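You operate a simulated robot arm through the tools that you are given. There is no shell and no other tool. Be economical: measure what you need, move in short steps, check, and stop when the job is done.

You are at the controls of a simulated two-armed robot. One attempt, no reset.

TASK
Put one of the grey weights from the keybed of the grand piano on the grey panel. Then take the maroon felt block from the top of the tool stand and put it on the grey wheel. Then take the sponge and leave it on the red wheel. The order counts. Set down upright: maroon felt block, sponge.

The check looks at the end state, three seconds after you hand in, the way a careful person would. Anything else that was tipped, shoved, dropped, spilled or broken makes it a failure.

THE ROBOT
Two 6-joint arms with two-finger grippers on one trunk, on a base that drives. Base frame: it is fixed to the floor where the robot stands at the start and does not move with it; the origin is under the middle of the robot, x ahead of it, y to its left, z up; the surface under the hand at the start is at about z = 700. Lengths are in mm, angles in degrees, forces in N, time in s.
The left shoulder is at the start at [70, 148, 1272], the right one opposite. With the tool pointing down near the work surface each hand reaches from about 260 to 540 mm from the robot's upright axis, wherever it stands, measured 20 degrees to its own side. Places, roughly: grey wheel (6x6x3 cm) [-400, -1700, 600]; maroon felt block (7x3x3 cm) [-2400, -200, 800]; red wheel (6x6x3 cm) [-300, -1700, 600]; sponge [-1500, -3750, 1000]. Payload 2.69 kg a hand.
The tool frame of a hand sits at the grasp point between the pads (the TCP): z along the fingers, y along the line on which they close. The tips reach 20 mm beyond it. Largest opening 100 mm; the body of the gripper starts 63 mm behind the TCP.
Orientation is that of the tool frame in the base frame, as a unit quaternion [w, x, y, z]. With the fingers straight down and closing along the base's y, the tool's x points along the base's -x, its y along +y and its z along -z.

THE INTERFACE
- The arms move only by the tool jog_arm. It takes "left_targets", "right_targets" or both (then of equal length, played together; a hand with none holds still); each is a list of rows, each a list of 3 entries, a list of its own where there are three numbers: the turn, a rotation vector about the tool's x, y, z in degrees, then the shift along the tool's x, y, z in mm, then the opening, from 0 (shut) to 1 (fully open). In form: [[[ax, ay, az], [tx, ty, tz], gripper], ...]. A call has 1 to 10 rows; each row is the pose to reach, as a shift and turn from the pose commanded when the call began, along the tool's axes at that moment. Rows are played at 5 a second. More than 50 mm and 8.6 degrees between two rows, or a gripper value outside its range, and nothing of the call is played. A pose out of reach is approached as far as the arm can. The call stops where the force on the tool passes 40 N (or 10 N more than at its start, if that is more) or the arm is blocked; 0.2 s more then pass. Each finger travels about 45 mm/s and halts on what it meets, pressing with about 29 N; the grip force reading is that of the motor and also rises with nothing between the fingers. The clock runs only during rows and for 0.2 s after the last one: add rows that repeat a pose to give the fingers time. It gives the time, the measured TCP pose, the force on the tool (base axes), the opening and the grip force at its end, in the units of the frame above (readings bear some noise), with the torque about the TCP (base axes, N m) and any sound that the robot's microphone picked up, and new pictures: "views" is both (left out), scene, wrist or none (wrist: the cameras of the hands that moved).
- Cameras (640 x 400 px; columns grow to the right, rows downward): "scene" is now at [117.2, -25.1, 1471.1]; the picture's right is [-0.34, -0.94, 0.00], its down [-0.78, 0.28, -0.56] and it looks along [0.52, -0.19, -0.83] (base axes); focal length 270 px, centre (320, 200). "left" rides on the left gripper at [70, 19, -99] in its tool frame; the picture's right is [-0.26, 0.97, 0.00], its down [-0.75, -0.20, -0.63] and it looks along [-0.61, -0.16, 0.78] (tool axes); focal length 230 px, centre (320, 200). "right" rides on the right gripper at [70, -19, -99] in its tool frame; the picture's right is [0.26, 0.97, 0.00], its down [-0.75, 0.20, -0.63] and it looks along [-0.61, 0.16, 0.78] (tool axes); focal length 230 px, centre (320, 200). There is no depth. A picture from a camera that has moved, and an enlarged one, comes with that camera's place and axes in the base frame and with its lens.
- raise_lower(by): slides the trunk up (or, below 0, down) by that many mm; the arms and the scene camera ride with it, the base frame stays. It gives what a move gives, with no picture.
- drive_base(legs): drives the robot by 1 to 6 legs, each [ahead, turn to the left] in mm and degrees, along the robot's own axes; the way and the turn of a leg run together, so that a leg with both is an arc; at most 1500 mm and 180 degrees a leg. The arms and the cameras ride along, it lands a little off, and it stops where it bumps. It gives what a move gives, and a new picture of the scene camera.
- turn_head(pan, tilt): turns the head with the scene camera to pan (to the left, within 86 degrees either way) and tilt (down, from -29 to 69), counted from straight ahead of the robot. It gives what a move gives, and a new picture of the scene camera.
- zoom(camera, box): a new picture of the part [left, top, right, bottom] of that camera's present view, enlarged. It takes no simulated time.
- sign_off(): hands the job in; it is judged then, once.

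Work in short steps. Places have to be worked out from the pictures, the camera data and where the tool is seen: move nearer, look again, correct. Check each grasp and each placing, and mend what went wrong. You have 165 turns and 260 pictures in all, those below and enlarged ones among them. Open the grippers and draw the arms clear of the work before you hand the job in, unless the task says otherwise; then end with one line.

The tools are called as name(argument=value, ...) on one line, values as JSON. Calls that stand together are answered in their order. jog_arm: Moves the arms, as the interface text tells. Its arguments: {"type":"object","properties":{"left_targets":{"type":"array","items":{"type":"array"}},"right_targets":{"type":"array","items":{"type":"array"}},"views":{"type":"string","enum":["both","scene","wrist","none"]}},"required":[]} The other tools are called the same way: raise_lower (by) slides the trunk up or down; drive_base (legs) drives the base; turn_head (pan, tilt) turns the head that bears the scene camera; zoom (camera, box) takes an enlarged picture of a part of a camera's view; sign_off () hands the job in.

At the start:

```text
time_s: 0.0
left_eef_pos: [518.9, 95.8, 953.3]
left_ee_rot: [0.0, 0.0, 1.0, 0.0]
left_wrist_force: [-0.3, 0.1, 0.5]
left_ft_torque: [0.01, -0.03, 0.0]
left_grip_width: 99.8
left_gripper_force: 0.0
right_eef_pos: [369.7, -338.9, 870.1]
right_ee_rot: [0.0, 0.0, 1.0, 0.0]
right_wrist_force: [-0.6, 0.4, -0.5]
right_ft_torque: [0.0, -0.02, -0.01]
right_grip_width: 100.2
right_gripper_force: 0.0
trunk travel left (down, up): [-830.0, 110.0]
robot x, y, heading: [0.1, 1.0, 0.3]
head pan, tilt: [-19.7, 56.2]
```

scene: 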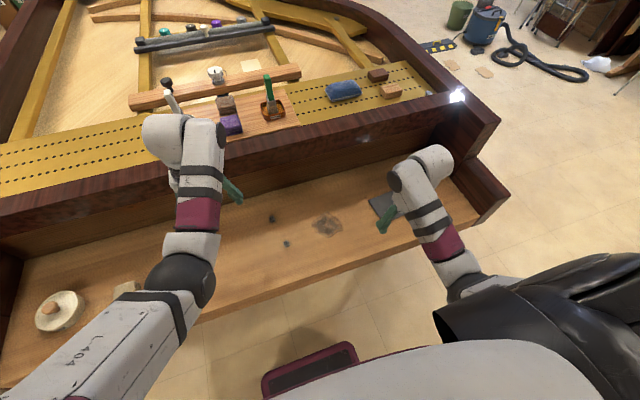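
right: 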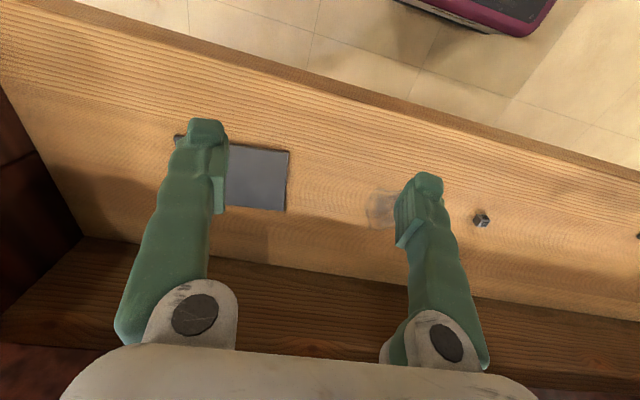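
left: 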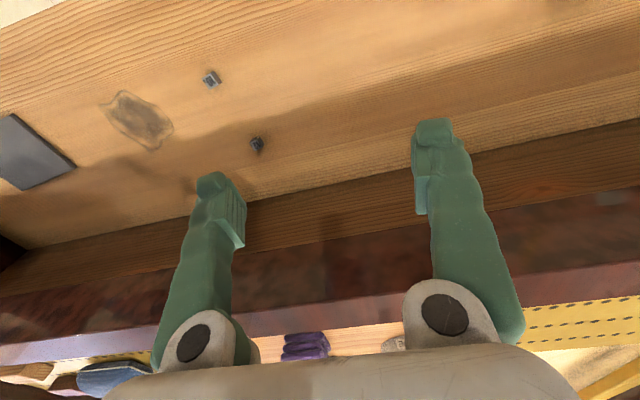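

I judge weight A to be at about (477,-46), weight B at about (583,-26) and the panel at about (498,-396). I'll zoom in to check size and orientation.

zoom(camera="left", box=[160, 40, 320, 180])

zoom(camera="right", box=[160, 100, 320, 240])

zoom(camera="scene", box=[100, 150, 520, 340])

```text
2.86 times, centred on (240, 110) of left
camera zoom: at [450.0, 114.5, 1049.8], right [0.26, 0.97, 0.0], down [0.75, -0.2, 0.63], along [0.61, -0.16, -0.78], focal length 657 px, centre (549, 457)
```

zoom: 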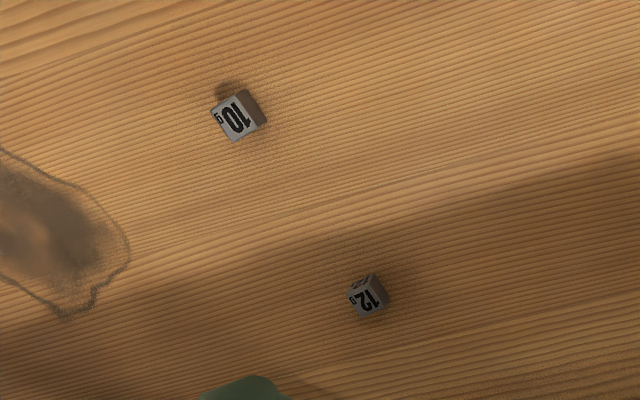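

```text
2.86 times, centred on (240, 170) of right
camera zoom: at [301.6, -358.3, 969.5], right [-0.26, 0.97, 0.0], down [0.75, 0.2, 0.63], along [0.61, 0.16, -0.78], focal length 657 px, centre (549, 286)
```

zoom: 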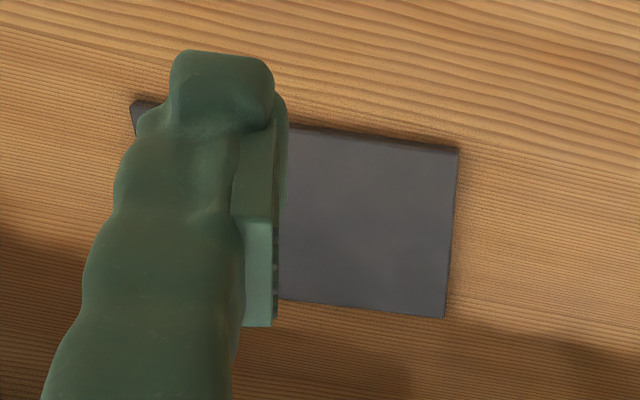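

```text
1.52 times, centred on (310, 245) of scene
camera zoom: at [117.2, -25.1, 1471.1], right [-0.34, -0.94, 0.0], down [-0.78, 0.28, -0.56], along [0.52, -0.19, -0.83], focal length 412 px, centre (335, 131)
```

zoom: 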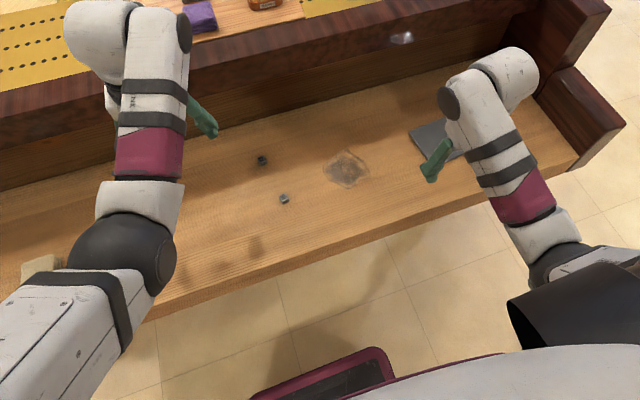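

Clearing the left hand to the left and up while the right hand moves over weight A.

jog_arm(left_targets=[[[0, 0, 0], [10, 25, -15], 1], [[0, 0, 0], [20, 50, -30], 1], [[0, 0, 0], [30, 75, -45], 1], [[0, 0, 0], [40, 100, -45], 1], [[0, 0, 0], [50, 125, -45], 1], [[0, 0, 0], [60, 150, -45], 1], [[0, 0, 0], [60, 160, -45], 1], [[0, 0, 0], [60, 160, -45], 1]], right_targets=[[[0, 0, 0], [-13, 37, 0], 1], [[0, 0, 0], [-26, 74, 0], 1], [[0, 0, 0], [-40, 110, 5], 1], [[0, 0, 0], [-53, 147, 10], 1], [[0, 0, 0], [-66, 184, 15], 1], [[0, 0, 0], [-80, 220, 20], 1], [[0, 0, 0], [-93, 256, 25], 1], [[0, 0, 0], [-107, 293, 30], 1]])

```text
time_s: 2.0
left_eef_pos: [513.2, 269.0, 939.6]
left_ee_rot: [0.001, 0.001, 1.0, 0.0]
left_wrist_force: [-0.3, -0.3, -0.1]
left_ft_torque: [0.01, -0.01, -0.01]
left_grip_width: 99.8
left_gripper_force: 0.0
left hand out of reach, approached as far as the arm can: row 1, 2, 3, 4, 5, 6, 7, 8
right_eef_pos: [493.1, -106.6, 835.9]
right_ee_rot: [0.009, 0.029, 0.999, -0.041]
right_wrist_force: [-0.3, -0.5, -0.2]
right_ft_torque: [0.01, 0.03, 0.0]
right_grip_width: 99.8
right_gripper_force: 0.0
trunk travel left (down, up): [-830.0, 110.0]
robot x, y, heading: [-1.0, -1.5, 0.1]
head pan, tilt: [-19.7, 56.2]
stopped in row 8 (right hand): the arm was blocked; the commanded pose is now the measured one
camera scene: at [116.7, -25.7, 1471.1], right [-0.34, -0.94, 0.0], down [-0.78, 0.28, -0.56], along [0.52, -0.19, -0.83], focal length 270 px, centre (320, 200)
camera right: at [422.0, -112.6, 934.5], right [-0.2, 0.98, -0.08], down [0.75, 0.21, 0.62], along [0.63, 0.06, -0.78], focal length 230 px, centre (320, 200)
camera left: at [443.0, 288.0, 1037.9], right [0.26, 0.97, 0.0], down [0.75, -0.2, 0.63], along [0.61, -0.16, -0.78], focal length 230 px, centre (320, 200)
```

scene: 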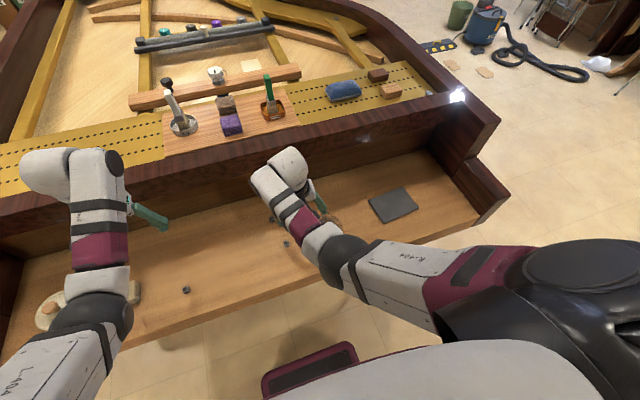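
right: 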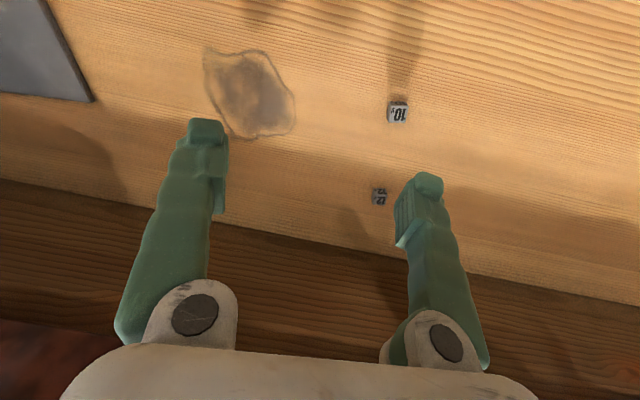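
left: 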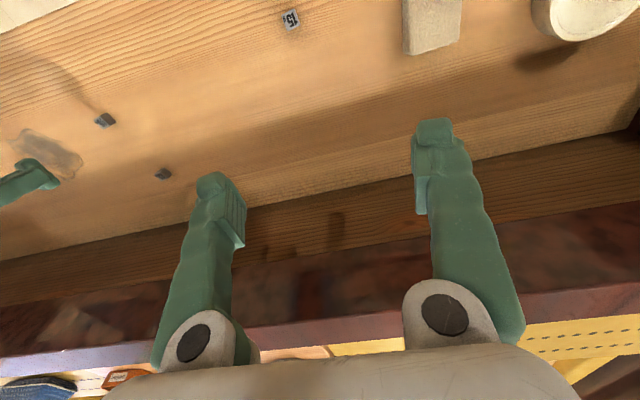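

The right arm was blocked near y -107, likely from reaching across its own side. I'll draw it back and straighten it, then turn the base left so the weight lies on its side.

jog_arm(right_targets=[[[-1.6, 0.3, -1.1], [15, -25, -15], 1], [[-3.2, 0.6, -2.2], [30, -50, -25], 1], [[-4.7, 1, -3.3], [45, -80, -35], 1], [[-4.7, 1, -3.3], [60, -120, -35], 1], [[-4.7, 1, -3.3], [60, -120, -35], 1]], views="none")

drive_base(legs=[[0, 25]])

```text
time_s: 3.2
left_eef_pos: [513.0, 269.4, 940.1]
left_ee_rot: [0.0, 0.0, 1.0, 0.0]
left_wrist_force: [-0.2, 0.2, 1.3]
left_ft_torque: [0.02, 0.0, -0.04]
left_grip_width: 100.2
left_gripper_force: 0.1
right_eef_pos: [425.0, -216.9, 879.0]
right_ee_rot: [-0.002, 0.0, 1.0, 0.002]
right_wrist_force: [-1.1, -0.3, 0.9]
right_ft_torque: [-0.03, 0.02, 0.0]
right_grip_width: 100.0
right_gripper_force: 0.0
trunk travel left (down, up): [-830.0, 110.0]
robot x, y, heading: [0.5, -0.0, -0.1]
head pan, tilt: [-19.7, 56.2]
```

```text
time_s: 4.9
left_eef_pos: [355.6, 457.0, 940.6]
left_ee_rot: [0.001, -0.212, 0.977, 0.0]
left_wrist_force: [-0.5, 1.1, 0.2]
left_ft_torque: [0.0, -0.01, 0.0]
left_grip_width: 99.9
left_gripper_force: 0.0
right_eef_pos: [476.5, -22.9, 879.5]
right_ee_rot: [-0.002, -0.212, 0.977, 0.001]
right_wrist_force: [0.4, -0.8, 0.3]
right_ft_torque: [-0.03, 0.03, -0.02]
right_grip_width: 99.9
right_gripper_force: 0.0
trunk travel left (down, up): [-830.0, 110.0]
robot x, y, heading: [-1.6, -0.9, 24.3]
head pan, tilt: [-19.7, 56.2]
camera scene: at [117.0, 24.9, 1471.1], right [0.08, -1.0, 0.0], down [-0.83, -0.07, -0.56], along [0.55, 0.05, -0.83], focal length 270 px, centre (320, 200)
```

scene: 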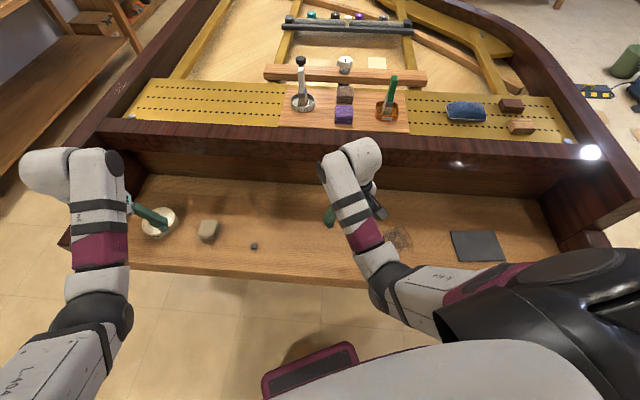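

The arm is free now, and I judge the TCP to be about 23 mm left of the weight. I'll move over it, drop to about z 800 and look.

jog_arm(right_targets=[[[0, 0, 0], [9, -21, 20], 1], [[0, 0, 0], [9, -21, 50], 1], [[0, 0, 0], [9, -21, 80], 1], [[0, 0, 0], [9, -21, 80], 1]], views="wrist")

zoom(camera="right", box=[220, 60, 420, 200])

```text
time_s: 5.9
left_eef_pos: [355.1, 457.3, 940.3]
left_ee_rot: [0.001, -0.212, 0.977, 0.0]
left_wrist_force: [0.3, 1.3, 0.2]
left_ft_torque: [0.02, 0.03, -0.01]
left_grip_width: 100.0
left_gripper_force: 0.2
right_eef_pos: [474.9, -44.2, 798.0]
right_ee_rot: [-0.003, -0.212, 0.977, 0.002]
right_wrist_force: [0.3, -1.0, -0.3]
right_ft_torque: [0.0, -0.04, -0.01]
right_grip_width: 99.9
right_gripper_force: 0.1
trunk travel left (down, up): [-830.0, 110.0]
robot x, y, heading: [1.2, -1.2, 24.5]
head pan, tilt: [-19.7, 56.2]
camera right: at [422.0, -89.8, 896.3], right [-0.63, 0.77, 0.0], down [0.6, 0.49, 0.63], along [0.48, 0.4, -0.78], focal length 230 px, centre (320, 200)
```

right: 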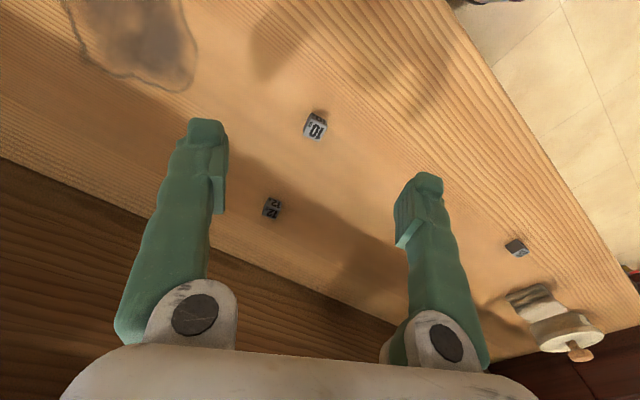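

```text
2.86 times, centred on (320, 130) of right
camera zoom: at [422.0, -89.8, 896.3], right [-0.63, 0.77, 0.0], down [0.6, 0.49, 0.63], along [0.48, 0.4, -0.78], focal length 657 px, centre (320, 400)
```

zoom: 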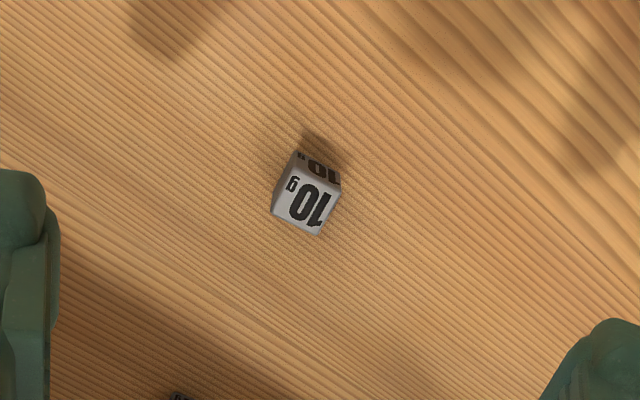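

The cube is about 14 mm, centred near (480,-45.5) and yawed about 8° from the tool. I'll correct for that, narrow the opening and go down to z≈724.

jog_arm(right_targets=[[[0, 0, 4], [-4, -3, 20], 0.7], [[0, 0, 8], [-4.5, -3.4, 40], 0.5], [[0, 0, 8], [-4.5, -3.4, 60], 0.45], [[0, 0, 8], [-4.5, -3.4, 68], 0.45], [[0, 0, 8], [-4.5, -3.4, 74], 0.45], [[0, 0, 8], [-4.5, -3.4, 74], 0.45]], views="wrist")

zoom(camera="right", box=[200, 80, 440, 240])

```text
time_s: 7.3
left_eef_pos: [355.1, 458.4, 941.2]
left_ee_rot: [0.001, -0.213, 0.977, 0.0]
left_wrist_force: [-0.5, -0.3, 0.8]
left_ft_torque: [-0.01, -0.05, 0.02]
left_grip_width: 100.0
left_gripper_force: 0.0
right_eef_pos: [481.2, -45.9, 724.6]
right_ee_rot: [-0.001, -0.143, 0.99, 0.0]
right_wrist_force: [0.9, 0.0, -0.2]
right_ft_torque: [0.0, 0.04, 0.0]
right_grip_width: 45.1
right_gripper_force: 0.2
trunk travel left (down, up): [-830.0, 110.0]
robot x, y, heading: [-0.7, 1.2, 24.5]
head pan, tilt: [-19.7, 56.2]
camera right: at [421.9, -84.6, 822.4], right [-0.52, 0.85, 0.0], down [0.67, 0.4, 0.63], along [0.53, 0.33, -0.78], focal length 230 px, centre (320, 200)
```

right: 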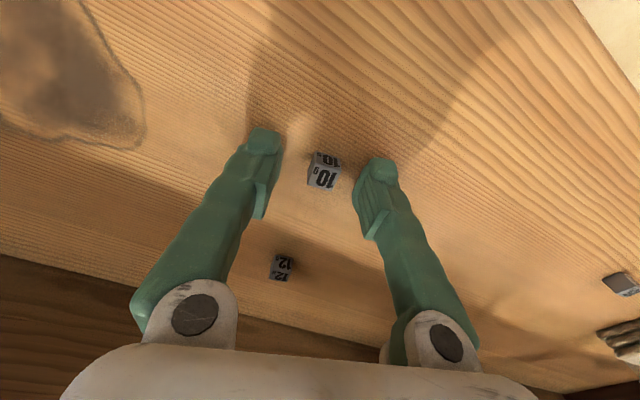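

```text
2.50 times, centred on (320, 160) of right
camera zoom: at [421.9, -84.6, 822.4], right [-0.52, 0.85, 0.0], down [0.67, 0.4, 0.63], along [0.53, 0.33, -0.78], focal length 575 px, centre (320, 300)
```

zoom: 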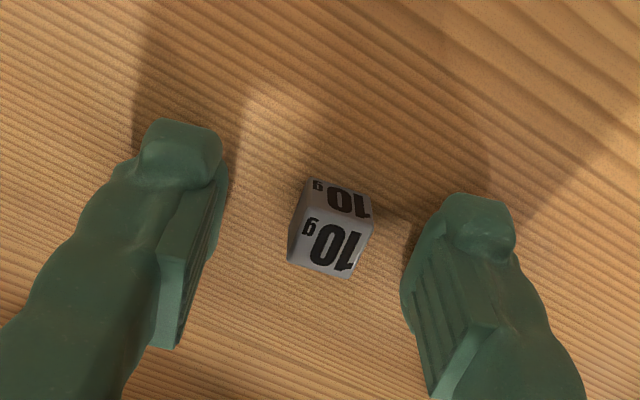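

The cube sits centred between the pads. Closing.

jog_arm(right_targets=[[[0, 0, 0], [0, 0, 1], 0.25], [[0, 0, 0], [0, 0, 1], 0.08], [[0, 0, 0], [0, 0, 1], 0.05], [[0, 0, 0], [0, 0, 1], 0.05], [[0, 0, 0], [0, 0, 1], 0.05]], views="wrist")

```text
time_s: 8.5
left_eef_pos: [354.1, 458.4, 940.2]
left_ee_rot: [0.001, -0.212, 0.977, 0.0]
left_wrist_force: [1.1, -0.3, 1.1]
left_ft_torque: [0.0, 0.01, -0.01]
left_grip_width: 100.1
left_gripper_force: 0.0
right_eef_pos: [482.7, -45.8, 722.4]
right_ee_rot: [-0.003, -0.144, 0.99, 0.001]
right_wrist_force: [0.5, -0.5, -1.0]
right_ft_torque: [-0.02, -0.03, 0.0]
right_grip_width: 12.7
right_gripper_force: 29.2
trunk travel left (down, up): [-830.0, 110.0]
robot x, y, heading: [1.3, 2.4, 24.3]
head pan, tilt: [-19.7, 56.2]
camera right: at [422.5, -84.2, 822.1], right [-0.52, 0.85, 0.0], down [0.67, 0.4, 0.63], along [0.53, 0.33, -0.78], focal length 230 px, centre (320, 200)
```

right: 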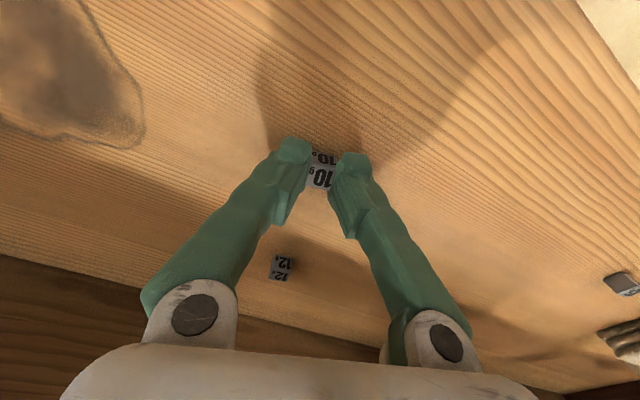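

The weight is held (width 12.7). I'll lift it straight up and check.

jog_arm(right_targets=[[[0, 0, 0], [0, 0, -30], 0.05], [[0, 0, 0], [10, 0, -70], 0.05], [[0, 0, 0], [20, -20, -110], 0.05], [[0, 0, 0], [30, -40, -150], 0.05], [[0, 0, 0], [30, -40, -150], 0.05]], views="wrist")

drive_base(legs=[[0, 20], [-250, 0], [0, -44], [200, 0]])

```text
time_s: 9.7
left_eef_pos: [355.5, 458.0, 940.2]
left_ee_rot: [0.0, -0.212, 0.977, 0.0]
left_wrist_force: [0.2, 0.4, 0.2]
left_ft_torque: [0.01, 0.02, -0.03]
left_grip_width: 99.9
left_gripper_force: 0.1
right_eef_pos: [469.5, -90.0, 867.7]
right_ee_rot: [-0.002, -0.144, 0.99, 0.001]
right_wrist_force: [-0.2, -0.7, 0.4]
right_ft_torque: [0.03, -0.01, 0.01]
right_grip_width: 12.4
right_gripper_force: 28.8
right hand out of reach, approached as far as the arm can: row 4, 5
trunk travel left (down, up): [-830.0, 110.0]
robot x, y, heading: [4.1, -1.6, 24.6]
head pan, tilt: [-19.7, 56.2]
camera right: at [410.0, -128.9, 966.9], right [-0.52, 0.85, 0.0], down [0.66, 0.4, 0.63], along [0.54, 0.33, -0.78], focal length 230 px, centre (320, 200)
```

right: 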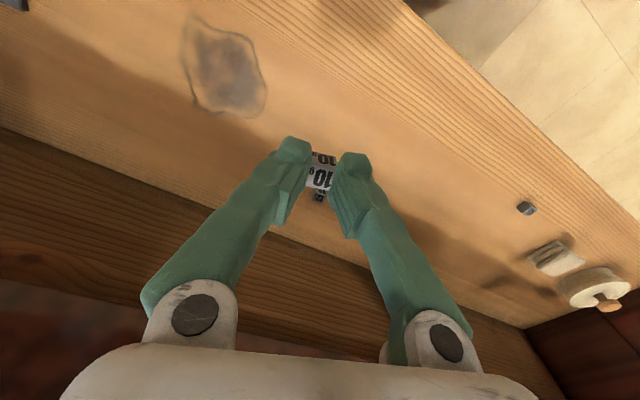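

```text
time_s: 15.8
left_eef_pos: [527.5, 89.6, 941.7]
left_ee_rot: [0.002, 0.002, 1.0, 0.0]
left_wrist_force: [-0.2, 0.0, 0.0]
left_ft_torque: [0.01, 0.0, -0.01]
left_grip_width: 100.0
left_gripper_force: 0.0
right_eef_pos: [402.2, -457.9, 868.6]
right_ee_rot: [0.002, 0.072, 0.997, 0.001]
right_wrist_force: [-0.1, -0.6, 0.1]
right_ft_torque: [0.02, -0.04, 0.01]
right_grip_width: 12.3
right_gripper_force: 28.7
trunk travel left (down, up): [-830.0, 110.0]
robot x, y, heading: [15.0, -177.7, -0.2]
head pan, tilt: [-19.7, 56.2]
camera scene: at [130.1, -203.0, 1471.4], right [-0.34, -0.94, 0.0], down [-0.78, 0.28, -0.56], along [0.52, -0.19, -0.83], focal length 270 px, centre (320, 200)
```

scene: 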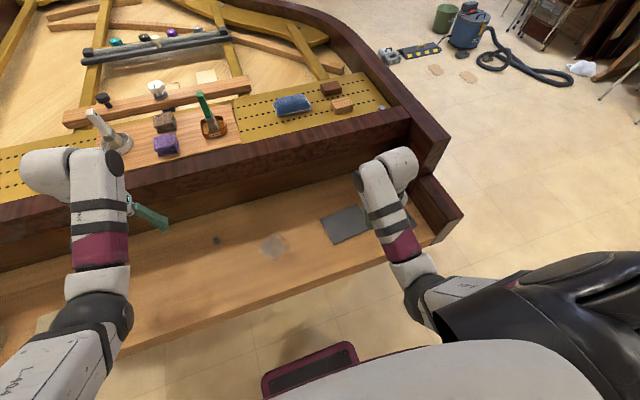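

The weight is still held. I'll move over the panel at about (498,-420) and look.

jog_arm(right_targets=[[[0, 0, 0], [-30, 17, 0], 0.05], [[0, 0, 0], [-60, 34, 10], 0.05], [[0, 0, 0], [-89, 51, 40], 0.05], [[0, 0, 0], [-89, 51, 70], 0.05], [[0, 0, 0], [-89, 51, 70], 0.05]], views="both")

```text
time_s: 17.0
left_eef_pos: [530.0, 89.8, 940.3]
left_ee_rot: [0.0, 0.002, 1.0, 0.0]
left_wrist_force: [0.6, 0.9, 0.4]
left_ft_torque: [-0.01, 0.0, -0.03]
left_grip_width: 99.9
left_gripper_force: 0.1
right_eef_pos: [498.3, -418.0, 797.3]
right_ee_rot: [0.0, 0.073, 0.997, 0.0]
right_wrist_force: [1.3, 0.0, 0.2]
right_ft_torque: [-0.05, 0.02, -0.01]
right_grip_width: 12.4
right_gripper_force: 29.0
trunk travel left (down, up): [-830.0, 110.0]
robot x, y, heading: [16.6, -177.2, -0.3]
head pan, tilt: [-19.7, 56.2]
camera scene: at [132.7, -203.0, 1471.1], right [-0.34, -0.94, 0.0], down [-0.78, 0.28, -0.56], along [0.52, -0.19, -0.83], focal length 270 px, centre (320, 200)
camera right: at [428.4, -427.0, 896.3], right [-0.12, 0.99, 0.0], down [0.77, 0.09, 0.63], along [0.63, 0.07, -0.78], focal length 230 px, centre (320, 200)
```

scene: 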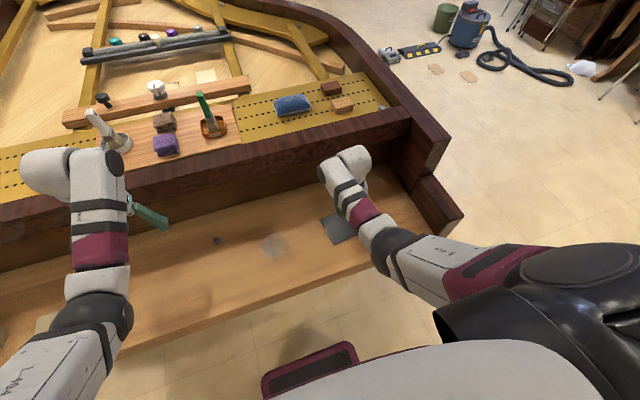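
right: 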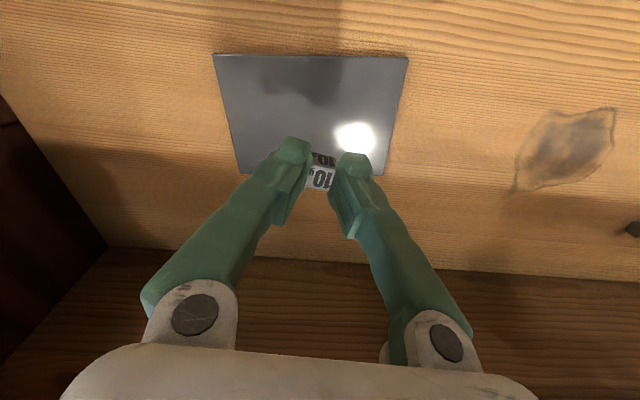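

The weight is just about over the panel's centre at (503,-426). I'll lower it to z≈729.

jog_arm(right_targets=[[[0, 0, 0], [-3, -4, 30], 0.05], [[0, 0, 0], [-4, -6, 55], 0.05], [[0, 0, 0], [-4, -6, 64], 0.05], [[0, 0, 0], [-4, -6, 69], 0.05], [[0, 0, 0], [-4, -6, 69], 0.05]], views="none")

zoom(camera="right", box=[220, 80, 420, 220])

```text
time_s: 18.2
left_eef_pos: [529.5, 90.8, 940.5]
left_ee_rot: [0.001, 0.002, 1.0, 0.0]
left_wrist_force: [0.1, 0.4, -0.2]
left_ft_torque: [-0.01, 0.0, 0.0]
left_grip_width: 100.0
left_gripper_force: 0.0
right_eef_pos: [501.9, -424.2, 730.7]
right_ee_rot: [0.003, 0.072, 0.997, 0.0]
right_wrist_force: [2.0, 1.3, 8.2]
right_ft_torque: [0.0, -0.03, -0.03]
right_grip_width: 12.4
right_gripper_force: 28.9
trunk travel left (down, up): [-830.0, 110.0]
robot x, y, heading: [19.0, -178.2, -0.4]
head pan, tilt: [-19.7, 56.2]
```

```text
2.86 times, centred on (320, 150) of right
camera zoom: at [431.4, -433.3, 828.9], right [-0.12, 0.99, 0.0], down [0.77, 0.09, 0.63], along [0.63, 0.07, -0.77], focal length 657 px, centre (320, 343)
```

zoom: 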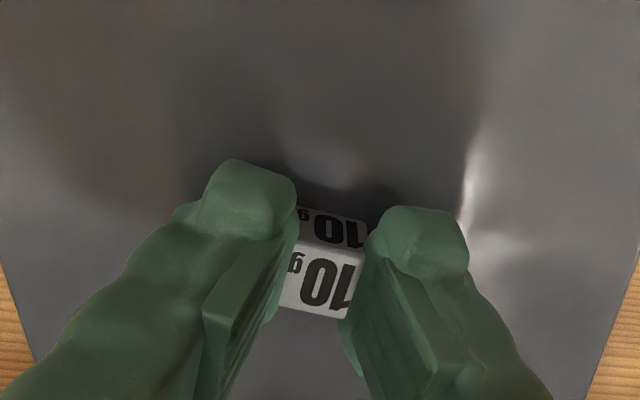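

Force of +8 N says it has touched down on the panel. I'll open slightly, then rise and look.

jog_arm(right_targets=[[[0, 0, 0], [0, 0, 0], 0.2], [[0, 0, 0], [0, 0, 0], 0.35], [[0, 0, 0], [0, 0, 0], 0.45], [[0, 0, 0], [0, 0, -30], 0.45], [[0, 0, 0], [0, 0, -70], 0.45], [[0, 0, 0], [0, 0, -110], 0.45], [[0, 0, 0], [20, 0, -135], 0.45], [[0, 0, 0], [20, 0, -135], 0.45]], views="wrist")

```text
time_s: 20.0
left_eef_pos: [530.8, 90.2, 939.2]
left_ee_rot: [0.0, 0.002, 1.0, 0.0]
left_wrist_force: [0.3, 0.4, -0.2]
left_ft_torque: [-0.02, 0.03, -0.02]
left_grip_width: 99.8
left_gripper_force: 0.2
right_eef_pos: [483.6, -419.6, 860.3]
right_ee_rot: [0.0, 0.073, 0.997, 0.0]
right_wrist_force: [0.8, 0.8, 0.0]
right_ft_torque: [0.02, 0.01, 0.04]
right_grip_width: 45.0
right_gripper_force: 0.0
trunk travel left (down, up): [-830.0, 110.0]
robot x, y, heading: [17.6, -176.9, -0.2]
head pan, tilt: [-19.7, 56.2]
camera right: at [413.1, -429.1, 958.6], right [-0.12, 0.99, 0.0], down [0.77, 0.09, 0.63], along [0.62, 0.07, -0.78], focal length 230 px, centre (320, 200)
```

right: 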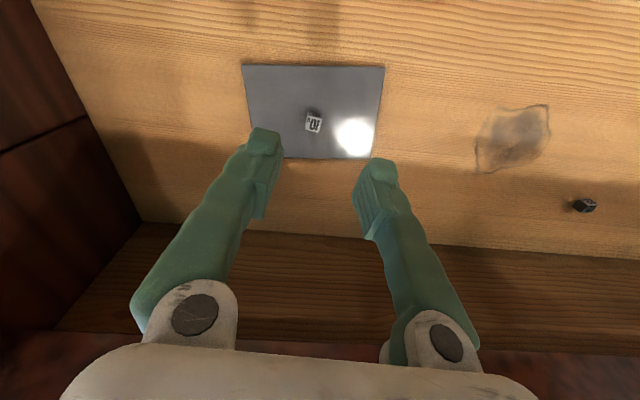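

The weight stands on the panel. I'll back away and look around before turning to the tool stand.

drive_base(legs=[[-400, 0]])

turn_head(pan=86, tilt=25)

turn_head(pan=-86, tilt=25)

```text
time_s: 22.5
left_eef_pos: [130.6, 93.1, 939.5]
left_ee_rot: [0.0, -0.001, 1.0, 0.001]
left_wrist_force: [0.1, -0.1, -0.2]
left_ft_torque: [-0.01, -0.01, 0.0]
left_grip_width: 99.9
left_gripper_force: 0.1
right_eef_pos: [86.7, -417.0, 858.2]
right_ee_rot: [-0.001, 0.068, 0.998, 0.0]
right_wrist_force: [0.6, 0.4, 0.1]
right_ft_torque: [0.01, 0.04, -0.02]
right_grip_width: 44.9
right_gripper_force: 0.2
trunk travel left (down, up): [-830.0, 110.0]
robot x, y, heading: [-383.5, -179.2, 0.1]
head pan, tilt: [-19.7, 56.2]
camera scene: at [-264.0, -201.7, 1470.9], right [-0.34, -0.94, 0.0], down [-0.78, 0.28, -0.56], along [0.52, -0.19, -0.83], focal length 270 px, centre (320, 200)
```

scene: 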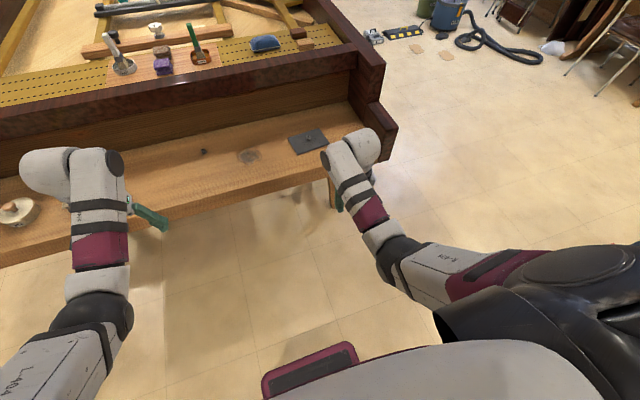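

```text
time_s: 24.3
left_eef_pos: [129.9, 93.1, 940.6]
left_ee_rot: [0.0, -0.001, 1.0, 0.0]
left_wrist_force: [-0.2, 0.6, 0.1]
left_ft_torque: [0.03, -0.01, -0.04]
left_grip_width: 99.9
left_gripper_force: 0.0
right_eef_pos: [85.4, -416.9, 860.2]
right_ee_rot: [-0.001, 0.069, 0.998, 0.001]
right_wrist_force: [0.0, -1.3, 0.0]
right_ft_torque: [-0.02, -0.02, 0.0]
right_grip_width: 45.2
right_gripper_force: 0.0
trunk travel left (down, up): [-830.0, 110.0]
robot x, y, heading: [-380.1, -175.4, 0.0]
head pan, tilt: [85.9, 25.0]
camera scene: at [-325.9, -86.0, 1516.5], right [1.0, -0.07, 0.0], down [-0.03, -0.42, -0.91], along [0.06, 0.9, -0.42], focal length 270 px, centre (320, 200)
```

scene: 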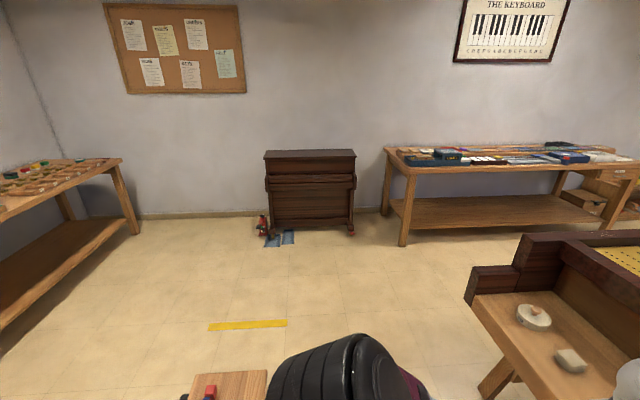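

```text
time_s: 26.9
left_eef_pos: [129.2, 93.6, 940.0]
left_ee_rot: [0.001, -0.001, 1.0, 0.0]
left_wrist_force: [-0.1, 0.1, -0.5]
left_ft_torque: [-0.01, -0.02, 0.0]
left_grip_width: 100.0
left_gripper_force: 0.0
right_eef_pos: [86.4, -416.7, 859.7]
right_ee_rot: [-0.001, 0.069, 0.998, 0.0]
right_wrist_force: [0.6, -0.1, -0.2]
right_ft_torque: [-0.03, 0.02, -0.01]
right_grip_width: 44.9
right_gripper_force: 0.0
trunk travel left (down, up): [-830.0, 110.0]
robot x, y, heading: [-385.0, -178.2, 0.5]
head pan, tilt: [-85.9, 25.0]
camera scene: at [-325.6, -269.9, 1516.6], right [-1.0, -0.07, 0.0], down [-0.03, 0.42, -0.91], along [0.07, -0.9, -0.42], focal length 270 px, centre (320, 200)
```

scene: 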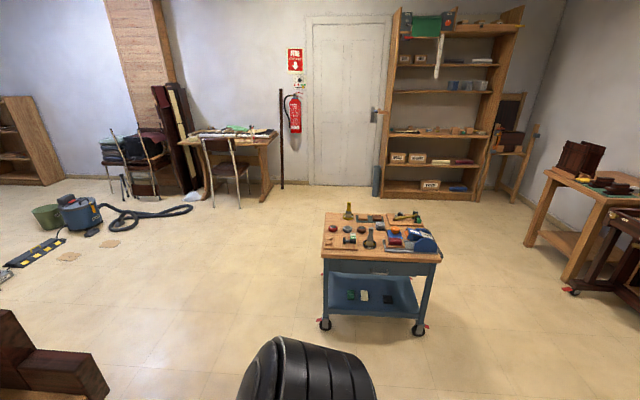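

The right side is clear within arm radius. I'll turn right about 180° in two steps, with a forward look.

turn_head(pan=0, tilt=25)

drive_base(legs=[[0, -175]])

```text
time_s: 28.5
left_eef_pos: [129.4, 93.9, 939.7]
left_ee_rot: [0.001, 0.0, 1.0, 0.0]
left_wrist_force: [0.7, 0.1, -0.3]
left_ft_torque: [-0.02, 0.05, 0.01]
left_grip_width: 99.9
left_gripper_force: 0.0
right_eef_pos: [86.0, -417.6, 859.0]
right_ee_rot: [-0.001, 0.069, 0.998, 0.001]
right_wrist_force: [0.0, -0.4, -0.1]
right_ft_torque: [-0.03, -0.04, 0.0]
right_grip_width: 45.0
right_gripper_force: 0.1
trunk travel left (down, up): [-830.0, 110.0]
robot x, y, heading: [-380.5, -177.9, 0.2]
head pan, tilt: [0.0, 25.0]
camera scene: at [-240.2, -177.9, 1516.6], right [0.0, -1.0, 0.0], down [-0.42, 0.0, -0.91], along [0.91, 0.0, -0.42], focal length 270 px, centre (320, 200)
```

scene: 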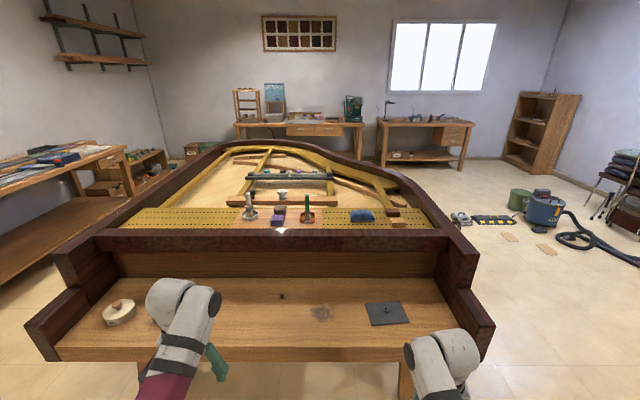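

```text
time_s: 36.1
left_eef_pos: [-872.5, -487.4, 939.7]
left_ee_rot: [0.0, 0.999, 0.039, -0.001]
left_wrist_force: [-0.2, 0.1, 0.1]
left_ft_torque: [0.0, 0.0, -0.01]
left_grip_width: 99.8
left_gripper_force: 0.1
right_eef_pos: [-868.5, 24.6, 859.6]
right_ee_rot: [0.002, 1.0, -0.03, 0.001]
right_wrist_force: [0.1, -0.1, 0.1]
right_ft_torque: [-0.01, 0.0, 0.01]
right_grip_width: 45.0
right_gripper_force: 0.0
trunk travel left (down, up): [-830.0, 110.0]
robot x, y, heading: [-384.1, -175.2, -175.6]
head pan, tilt: [0.0, 25.0]
camera scene: at [-524.5, -189.9, 1516.6], right [-0.08, 1.0, 0.0], down [0.42, 0.03, -0.91], along [-0.9, -0.07, -0.42], focal length 270 px, centre (320, 200)
```

scene: 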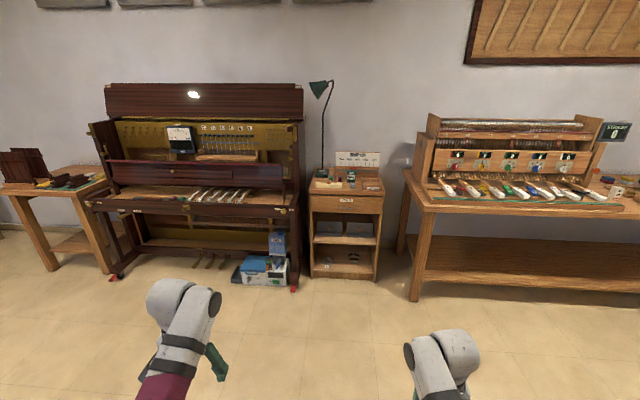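

The tool stand is the narrow cabinet ahead. I'll zoom in.

zoom(camera="scene", box=[270, 130, 430, 230])

```text
4.00 times, centred on (350, 180) of scene
camera zoom: at [-524.5, -189.9, 1516.6], right [-0.08, 1.0, 0.0], down [0.42, 0.03, -0.91], along [-0.9, -0.07, -0.42], focal length 1080 px, centre (200, 280)
```

zoom: 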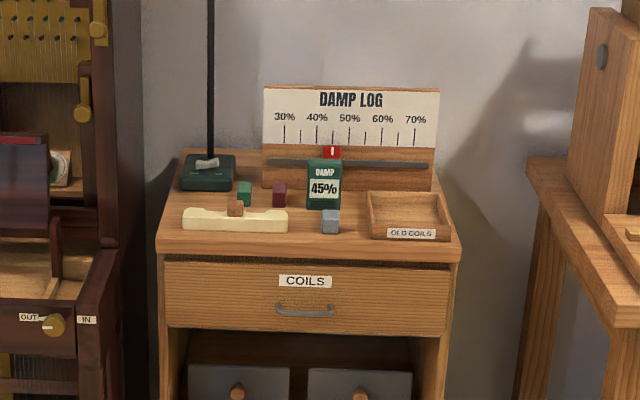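

The maroon block is near (-2400,-188), with the stand's front edge near x -2182. I'll tuck the left arm and raise the trunk, then drive closer.

jog_arm(left_targets=[[[0, 0, 0], [40, 0, 0], 1], [[0, 0, 0], [80, 0, 0], 1], [[0, 0, 0], [120, -10, 0], 1], [[0, 0, 0], [160, -20, 0], 0.5], [[0, 0, 0], [190, -30, 0], 0.3], [[0, 0, 0], [190, -30, 0], 0]], right_targets=[[[0, 0, 0], [30, 0, 0], 0.45], [[0, 0, 0], [60, 0, 0], 0.45], [[0, 0, 0], [90, 0, 0], 0.45], [[0, 0, 0], [120, 0, 0], 0.45], [[0, 0, 0], [150, 0, 0], 0.45], [[0, 0, 0], [150, 0, 0], 0.45]], views="none")

raise_lower(by=105)

drive_base(legs=[[1000, 0]])

```text
time_s: 37.5
left_eef_pos: [-687.9, -433.8, 870.4]
left_ee_rot: [0.029, 0.999, 0.038, -0.006]
left_wrist_force: [0.2, -0.3, -1.0]
left_ft_torque: [0.03, 0.0, 0.0]
left_grip_width: 32.6
left_gripper_force: 0.1
left hand out of reach, approached as far as the arm can: row 1, 2, 3, 4, 5, 6
right_eef_pos: [-719.8, 19.0, 859.0]
right_ee_rot: [-0.003, 1.0, -0.029, -0.001]
right_wrist_force: [0.2, -0.4, -0.7]
right_ft_torque: [0.04, -0.01, -0.01]
right_grip_width: 45.1
right_gripper_force: 0.0
trunk travel left (down, up): [-830.0, 110.0]
robot x, y, heading: [-384.8, -176.1, -175.3]
head pan, tilt: [0.0, 25.0]
```

```text
time_s: 38.9
left_eef_pos: [-683.0, -432.9, 973.7]
left_ee_rot: [0.028, 0.999, 0.04, -0.002]
left_wrist_force: [-0.4, -0.1, 0.1]
left_ft_torque: [0.03, 0.0, 0.0]
left_grip_width: 0.2
left_gripper_force: 29.1
right_eef_pos: [-716.6, 17.9, 962.1]
right_ee_rot: [-0.004, 1.0, -0.03, 0.002]
right_wrist_force: [0.0, 0.5, 1.0]
right_ft_torque: [0.02, -0.01, -0.02]
right_grip_width: 45.2
right_gripper_force: 0.1
trunk travel left (down, up): [-935.0, 5.0]
robot x, y, heading: [-379.1, -179.0, -175.5]
head pan, tilt: [0.0, 25.0]
```

```text
time_s: 44.1
left_eef_pos: [-1684.4, -506.3, 973.0]
left_ee_rot: [0.028, 0.999, 0.034, -0.001]
left_wrist_force: [0.9, 0.6, 0.5]
left_ft_torque: [0.01, 0.0, -0.03]
left_grip_width: 0.0
left_gripper_force: 29.1
right_eef_pos: [-1714.1, -53.8, 964.8]
right_ee_rot: [-0.003, 0.999, -0.035, 0.0]
right_wrist_force: [0.4, 0.5, 0.1]
right_ft_torque: [-0.05, 0.01, 0.01]
right_grip_width: 44.9
right_gripper_force: 0.0
trunk travel left (down, up): [-935.0, 5.0]
robot x, y, heading: [-1382.5, -251.6, -176.4]
head pan, tilt: [0.0, 25.0]
camera scene: at [-1522.3, -263.6, 1621.7], right [-0.07, 1.0, 0.0], down [0.42, 0.03, -0.91], along [-0.9, -0.06, -0.42], focal length 270 px, centre (320, 200)
```

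scene: 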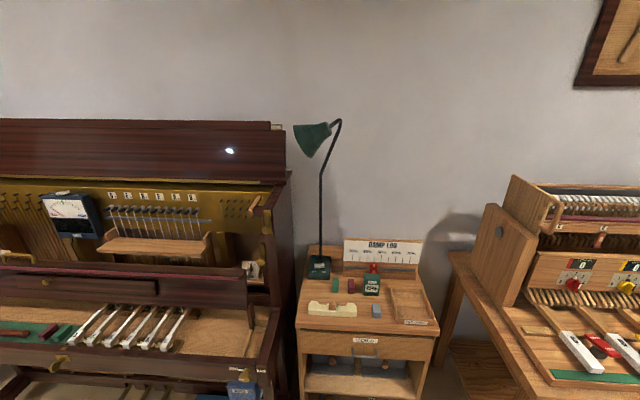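

zoom(camera="scene", box=[280, 230, 440, 340])

```text
3.64 times, centred on (360, 285) of scene
camera zoom: at [-1522.3, -263.6, 1621.7], right [-0.07, 1.0, 0.0], down [0.42, 0.03, -0.91], along [-0.9, -0.06, -0.42], focal length 982 px, centre (174, -109)
```

zoom: 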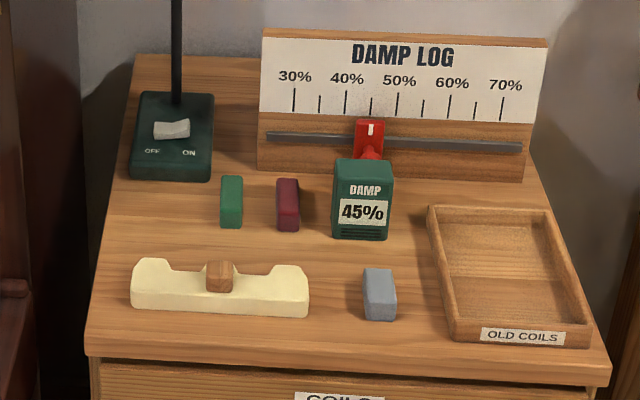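

The maroon block lies lengthwise along x, near (-2403,-189), with gaps of about 35 mm on either side. I'll use the left hand, so the robot must stand near (-1930,-60) facing -x. First leg now.

drive_base(legs=[[0, -23], [400, 0], [0, 19]])

turn_head(pan=15, tilt=45)

```text
time_s: 48.8
left_eef_pos: [-2070.3, -361.5, 975.1]
left_ee_rot: [0.03, 1.0, 0.004, -0.002]
left_wrist_force: [-0.1, 0.5, 0.6]
left_ft_torque: [0.02, 0.0, -0.01]
left_grip_width: 0.0
left_gripper_force: 29.1
right_eef_pos: [-2069.8, 94.5, 962.0]
right_ee_rot: [-0.004, 0.998, -0.066, 0.0]
right_wrist_force: [-0.1, 0.3, -0.1]
right_ft_torque: [0.05, 0.0, 0.04]
right_grip_width: 45.0
right_gripper_force: 0.0
trunk travel left (down, up): [-935.0, 5.0]
robot x, y, heading: [-1752.9, -126.8, -179.3]
head pan, tilt: [0.0, 25.0]
camera scene: at [-1892.6, -128.4, 1621.6], right [-0.01, 1.0, 0.0], down [0.42, 0.0, -0.91], along [-0.91, -0.01, -0.42], focal length 270 px, centre (320, 200)
```

scene: 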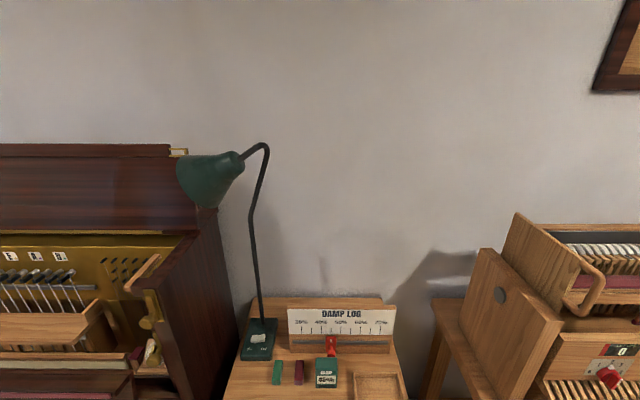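

```text
time_s: 49.6
left_eef_pos: [-2068.8, -363.6, 973.9]
left_ee_rot: [0.03, 1.0, 0.003, -0.003]
left_wrist_force: [-0.3, 0.9, -0.8]
left_ft_torque: [0.01, -0.01, 0.0]
left_grip_width: 0.1
left_gripper_force: 29.5
right_eef_pos: [-2069.0, 94.0, 962.2]
right_ee_rot: [-0.004, 0.998, -0.066, 0.001]
right_wrist_force: [0.5, -0.6, -0.3]
right_ft_torque: [-0.02, -0.01, 0.02]
right_grip_width: 45.2
right_gripper_force: 0.1
trunk travel left (down, up): [-935.0, 5.0]
robot x, y, heading: [-1750.1, -128.6, -179.8]
head pan, tilt: [15.0, 45.0]
camera scene: at [-1878.7, -150.8, 1591.1], right [-0.27, 0.96, 0.0], down [0.68, 0.19, -0.71], along [-0.68, -0.19, -0.71], focal length 270 px, centre (320, 200)
```

scene: 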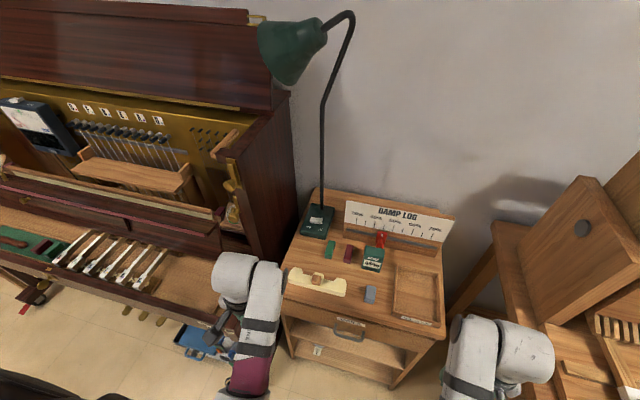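

The lamp head is at about (-2402,-356,1428), clear of the planned arm path. Final approach to about (-1930,-60).

drive_base(legs=[[0, -20], [190, 0], [0, 20]])

turn_head(pan=15, tilt=60)

```text
time_s: 53.3
left_eef_pos: [-2249.8, -299.9, 974.5]
left_ee_rot: [0.03, 1.0, 0.006, -0.003]
left_wrist_force: [0.3, 0.3, 0.0]
left_ft_torque: [0.02, 0.0, 0.02]
left_grip_width: 0.0
left_gripper_force: 28.9
right_eef_pos: [-2251.4, 155.6, 963.6]
right_ee_rot: [-0.005, 0.998, -0.065, 0.001]
right_wrist_force: [0.0, -0.1, 0.5]
right_ft_torque: [-0.01, 0.03, 0.04]
right_grip_width: 44.9
right_gripper_force: 0.0
trunk travel left (down, up): [-935.0, 5.0]
robot x, y, heading: [-1930.0, -64.2, -179.5]
head pan, tilt: [15.0, 45.0]
camera scene: at [-2058.5, -86.7, 1591.0], right [-0.27, 0.96, 0.0], down [0.68, 0.19, -0.71], along [-0.68, -0.19, -0.71], focal length 270 px, centre (320, 200)
```

scene: 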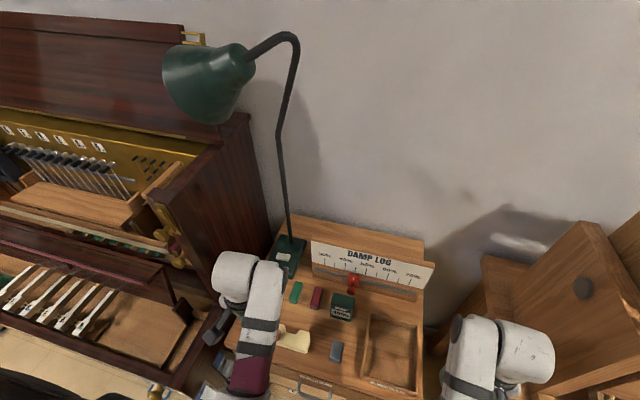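

```text
time_s: 54.1
left_eef_pos: [-2249.0, -300.7, 975.2]
left_ee_rot: [0.03, 1.0, 0.006, -0.003]
left_wrist_force: [0.1, 0.2, 1.0]
left_ft_torque: [-0.01, -0.01, 0.02]
left_grip_width: 0.0
left_gripper_force: 29.2
right_eef_pos: [-2250.3, 154.9, 962.8]
right_ee_rot: [-0.004, 0.998, -0.064, 0.001]
right_wrist_force: [0.7, 0.7, 1.0]
right_ft_torque: [0.0, -0.01, -0.02]
right_grip_width: 45.1
right_gripper_force: 0.0
trunk travel left (down, up): [-935.0, 5.0]
robot x, y, heading: [-1931.6, -63.3, -179.3]
head pan, tilt: [15.0, 60.0]
camera scene: at [-2044.4, -84.2, 1571.6], right [-0.27, 0.96, 0.0], down [0.83, 0.23, -0.5], along [-0.48, -0.14, -0.87], focal length 270 px, centre (320, 200)
```

scene: 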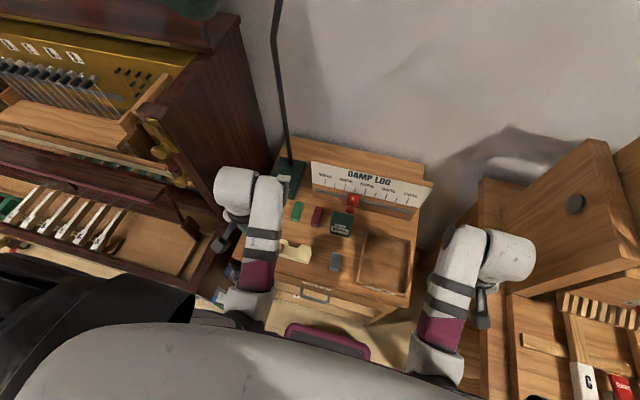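

Zooming to refine the block's position from here.

zoom(camera="scene", box=[270, 160, 370, 240])

```text
5.00 times, centred on (320, 200) of scene
camera zoom: at [-2044.4, -84.2, 1571.6], right [-0.27, 0.96, 0.0], down [0.83, 0.23, -0.5], along [-0.48, -0.14, -0.87], focal length 1350 px, centre (320, 200)
```

zoom: 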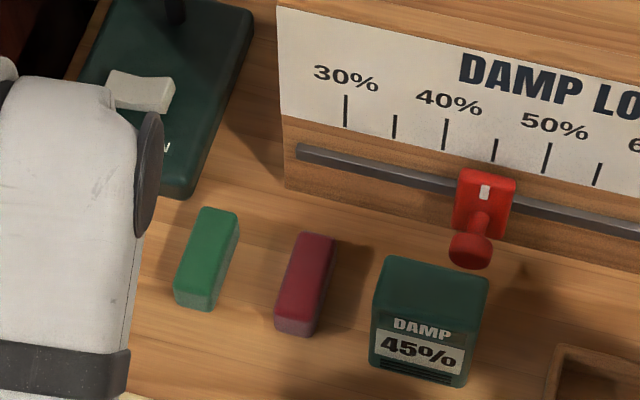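

Now the left hand goes over the block, with the opening at 65 mm and the tilt corrected, at z≈930.

jog_arm(left_targets=[[[1, 0, 0], [-25, -26, 5], 0.2], [[2, 0, 0], [-60, -52, 15], 0.4], [[3.4, 0.3, 0.7], [-95, -78, 25], 0.65], [[3.4, 0.3, 0.7], [-125, -104, 35], 0.65], [[3.4, 0.3, 0.7], [-149, -104, 45], 0.65], [[3.4, 0.3, 0.7], [-149, -104, 45], 0.65]], views="both")

```text
time_s: 55.5
left_eef_pos: [-2397.5, -201.0, 924.6]
left_ee_rot: [0.0, 1.0, 0.0, -0.001]
left_wrist_force: [-0.2, -0.3, -0.2]
left_ft_torque: [0.0, 0.01, 0.01]
left_grip_width: 65.1
left_gripper_force: 0.0
right_eef_pos: [-2250.6, 155.8, 963.4]
right_ee_rot: [-0.004, 0.998, -0.065, 0.001]
right_wrist_force: [-0.9, -0.9, 0.2]
right_ft_torque: [-0.01, -0.04, 0.0]
right_grip_width: 44.7
right_gripper_force: 0.0
trunk travel left (down, up): [-935.0, 5.0]
robot x, y, heading: [-1927.5, -64.5, -179.5]
head pan, tilt: [15.0, 60.0]
camera scene: at [-2044.0, -84.8, 1571.5], right [-0.27, 0.96, 0.0], down [0.83, 0.23, -0.5], along [-0.48, -0.13, -0.87], focal length 270 px, centre (320, 200)
camera left: at [-2327.2, -219.1, 1021.2], right [-0.26, -0.97, 0.0], down [-0.75, 0.2, 0.63], along [-0.61, 0.16, -0.77], focal length 230 px, centre (320, 200)
```

scene: 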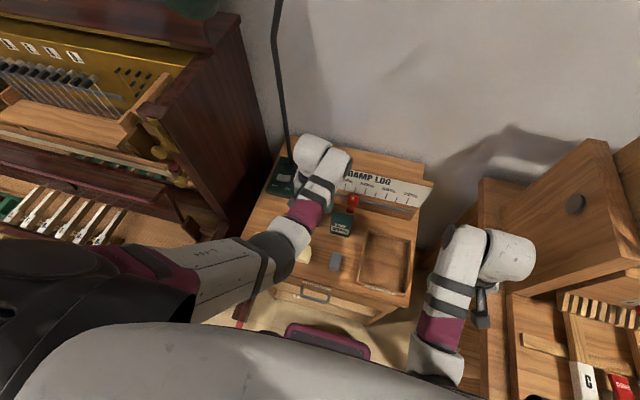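
left: 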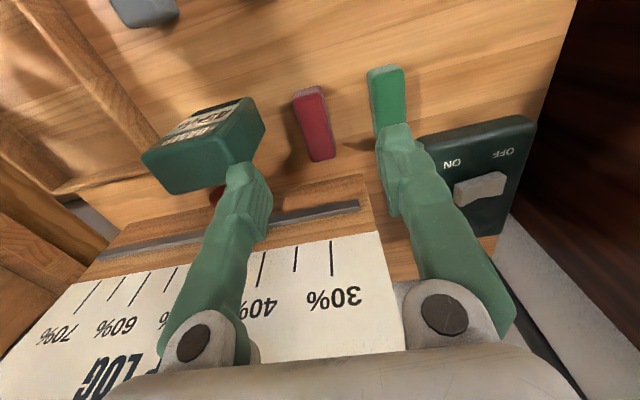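

zoom(camera="left", box=[220, 60, 420, 185])

```text
3.20 times, centred on (320, 122) of left
camera zoom: at [-2327.2, -219.1, 1021.2], right [-0.26, -0.97, 0.0], down [-0.75, 0.2, 0.63], along [-0.61, 0.16, -0.77], focal length 736 px, centre (320, 448)
```

zoom: 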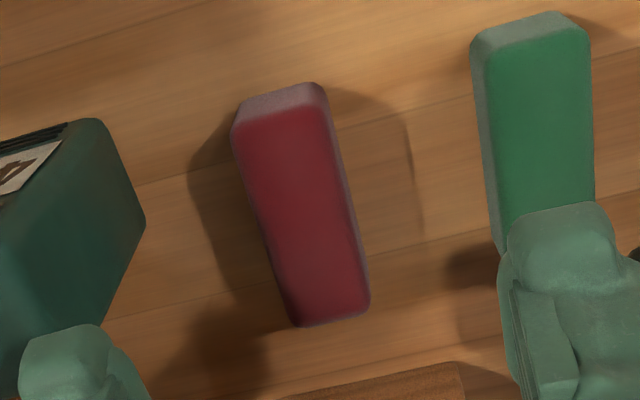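

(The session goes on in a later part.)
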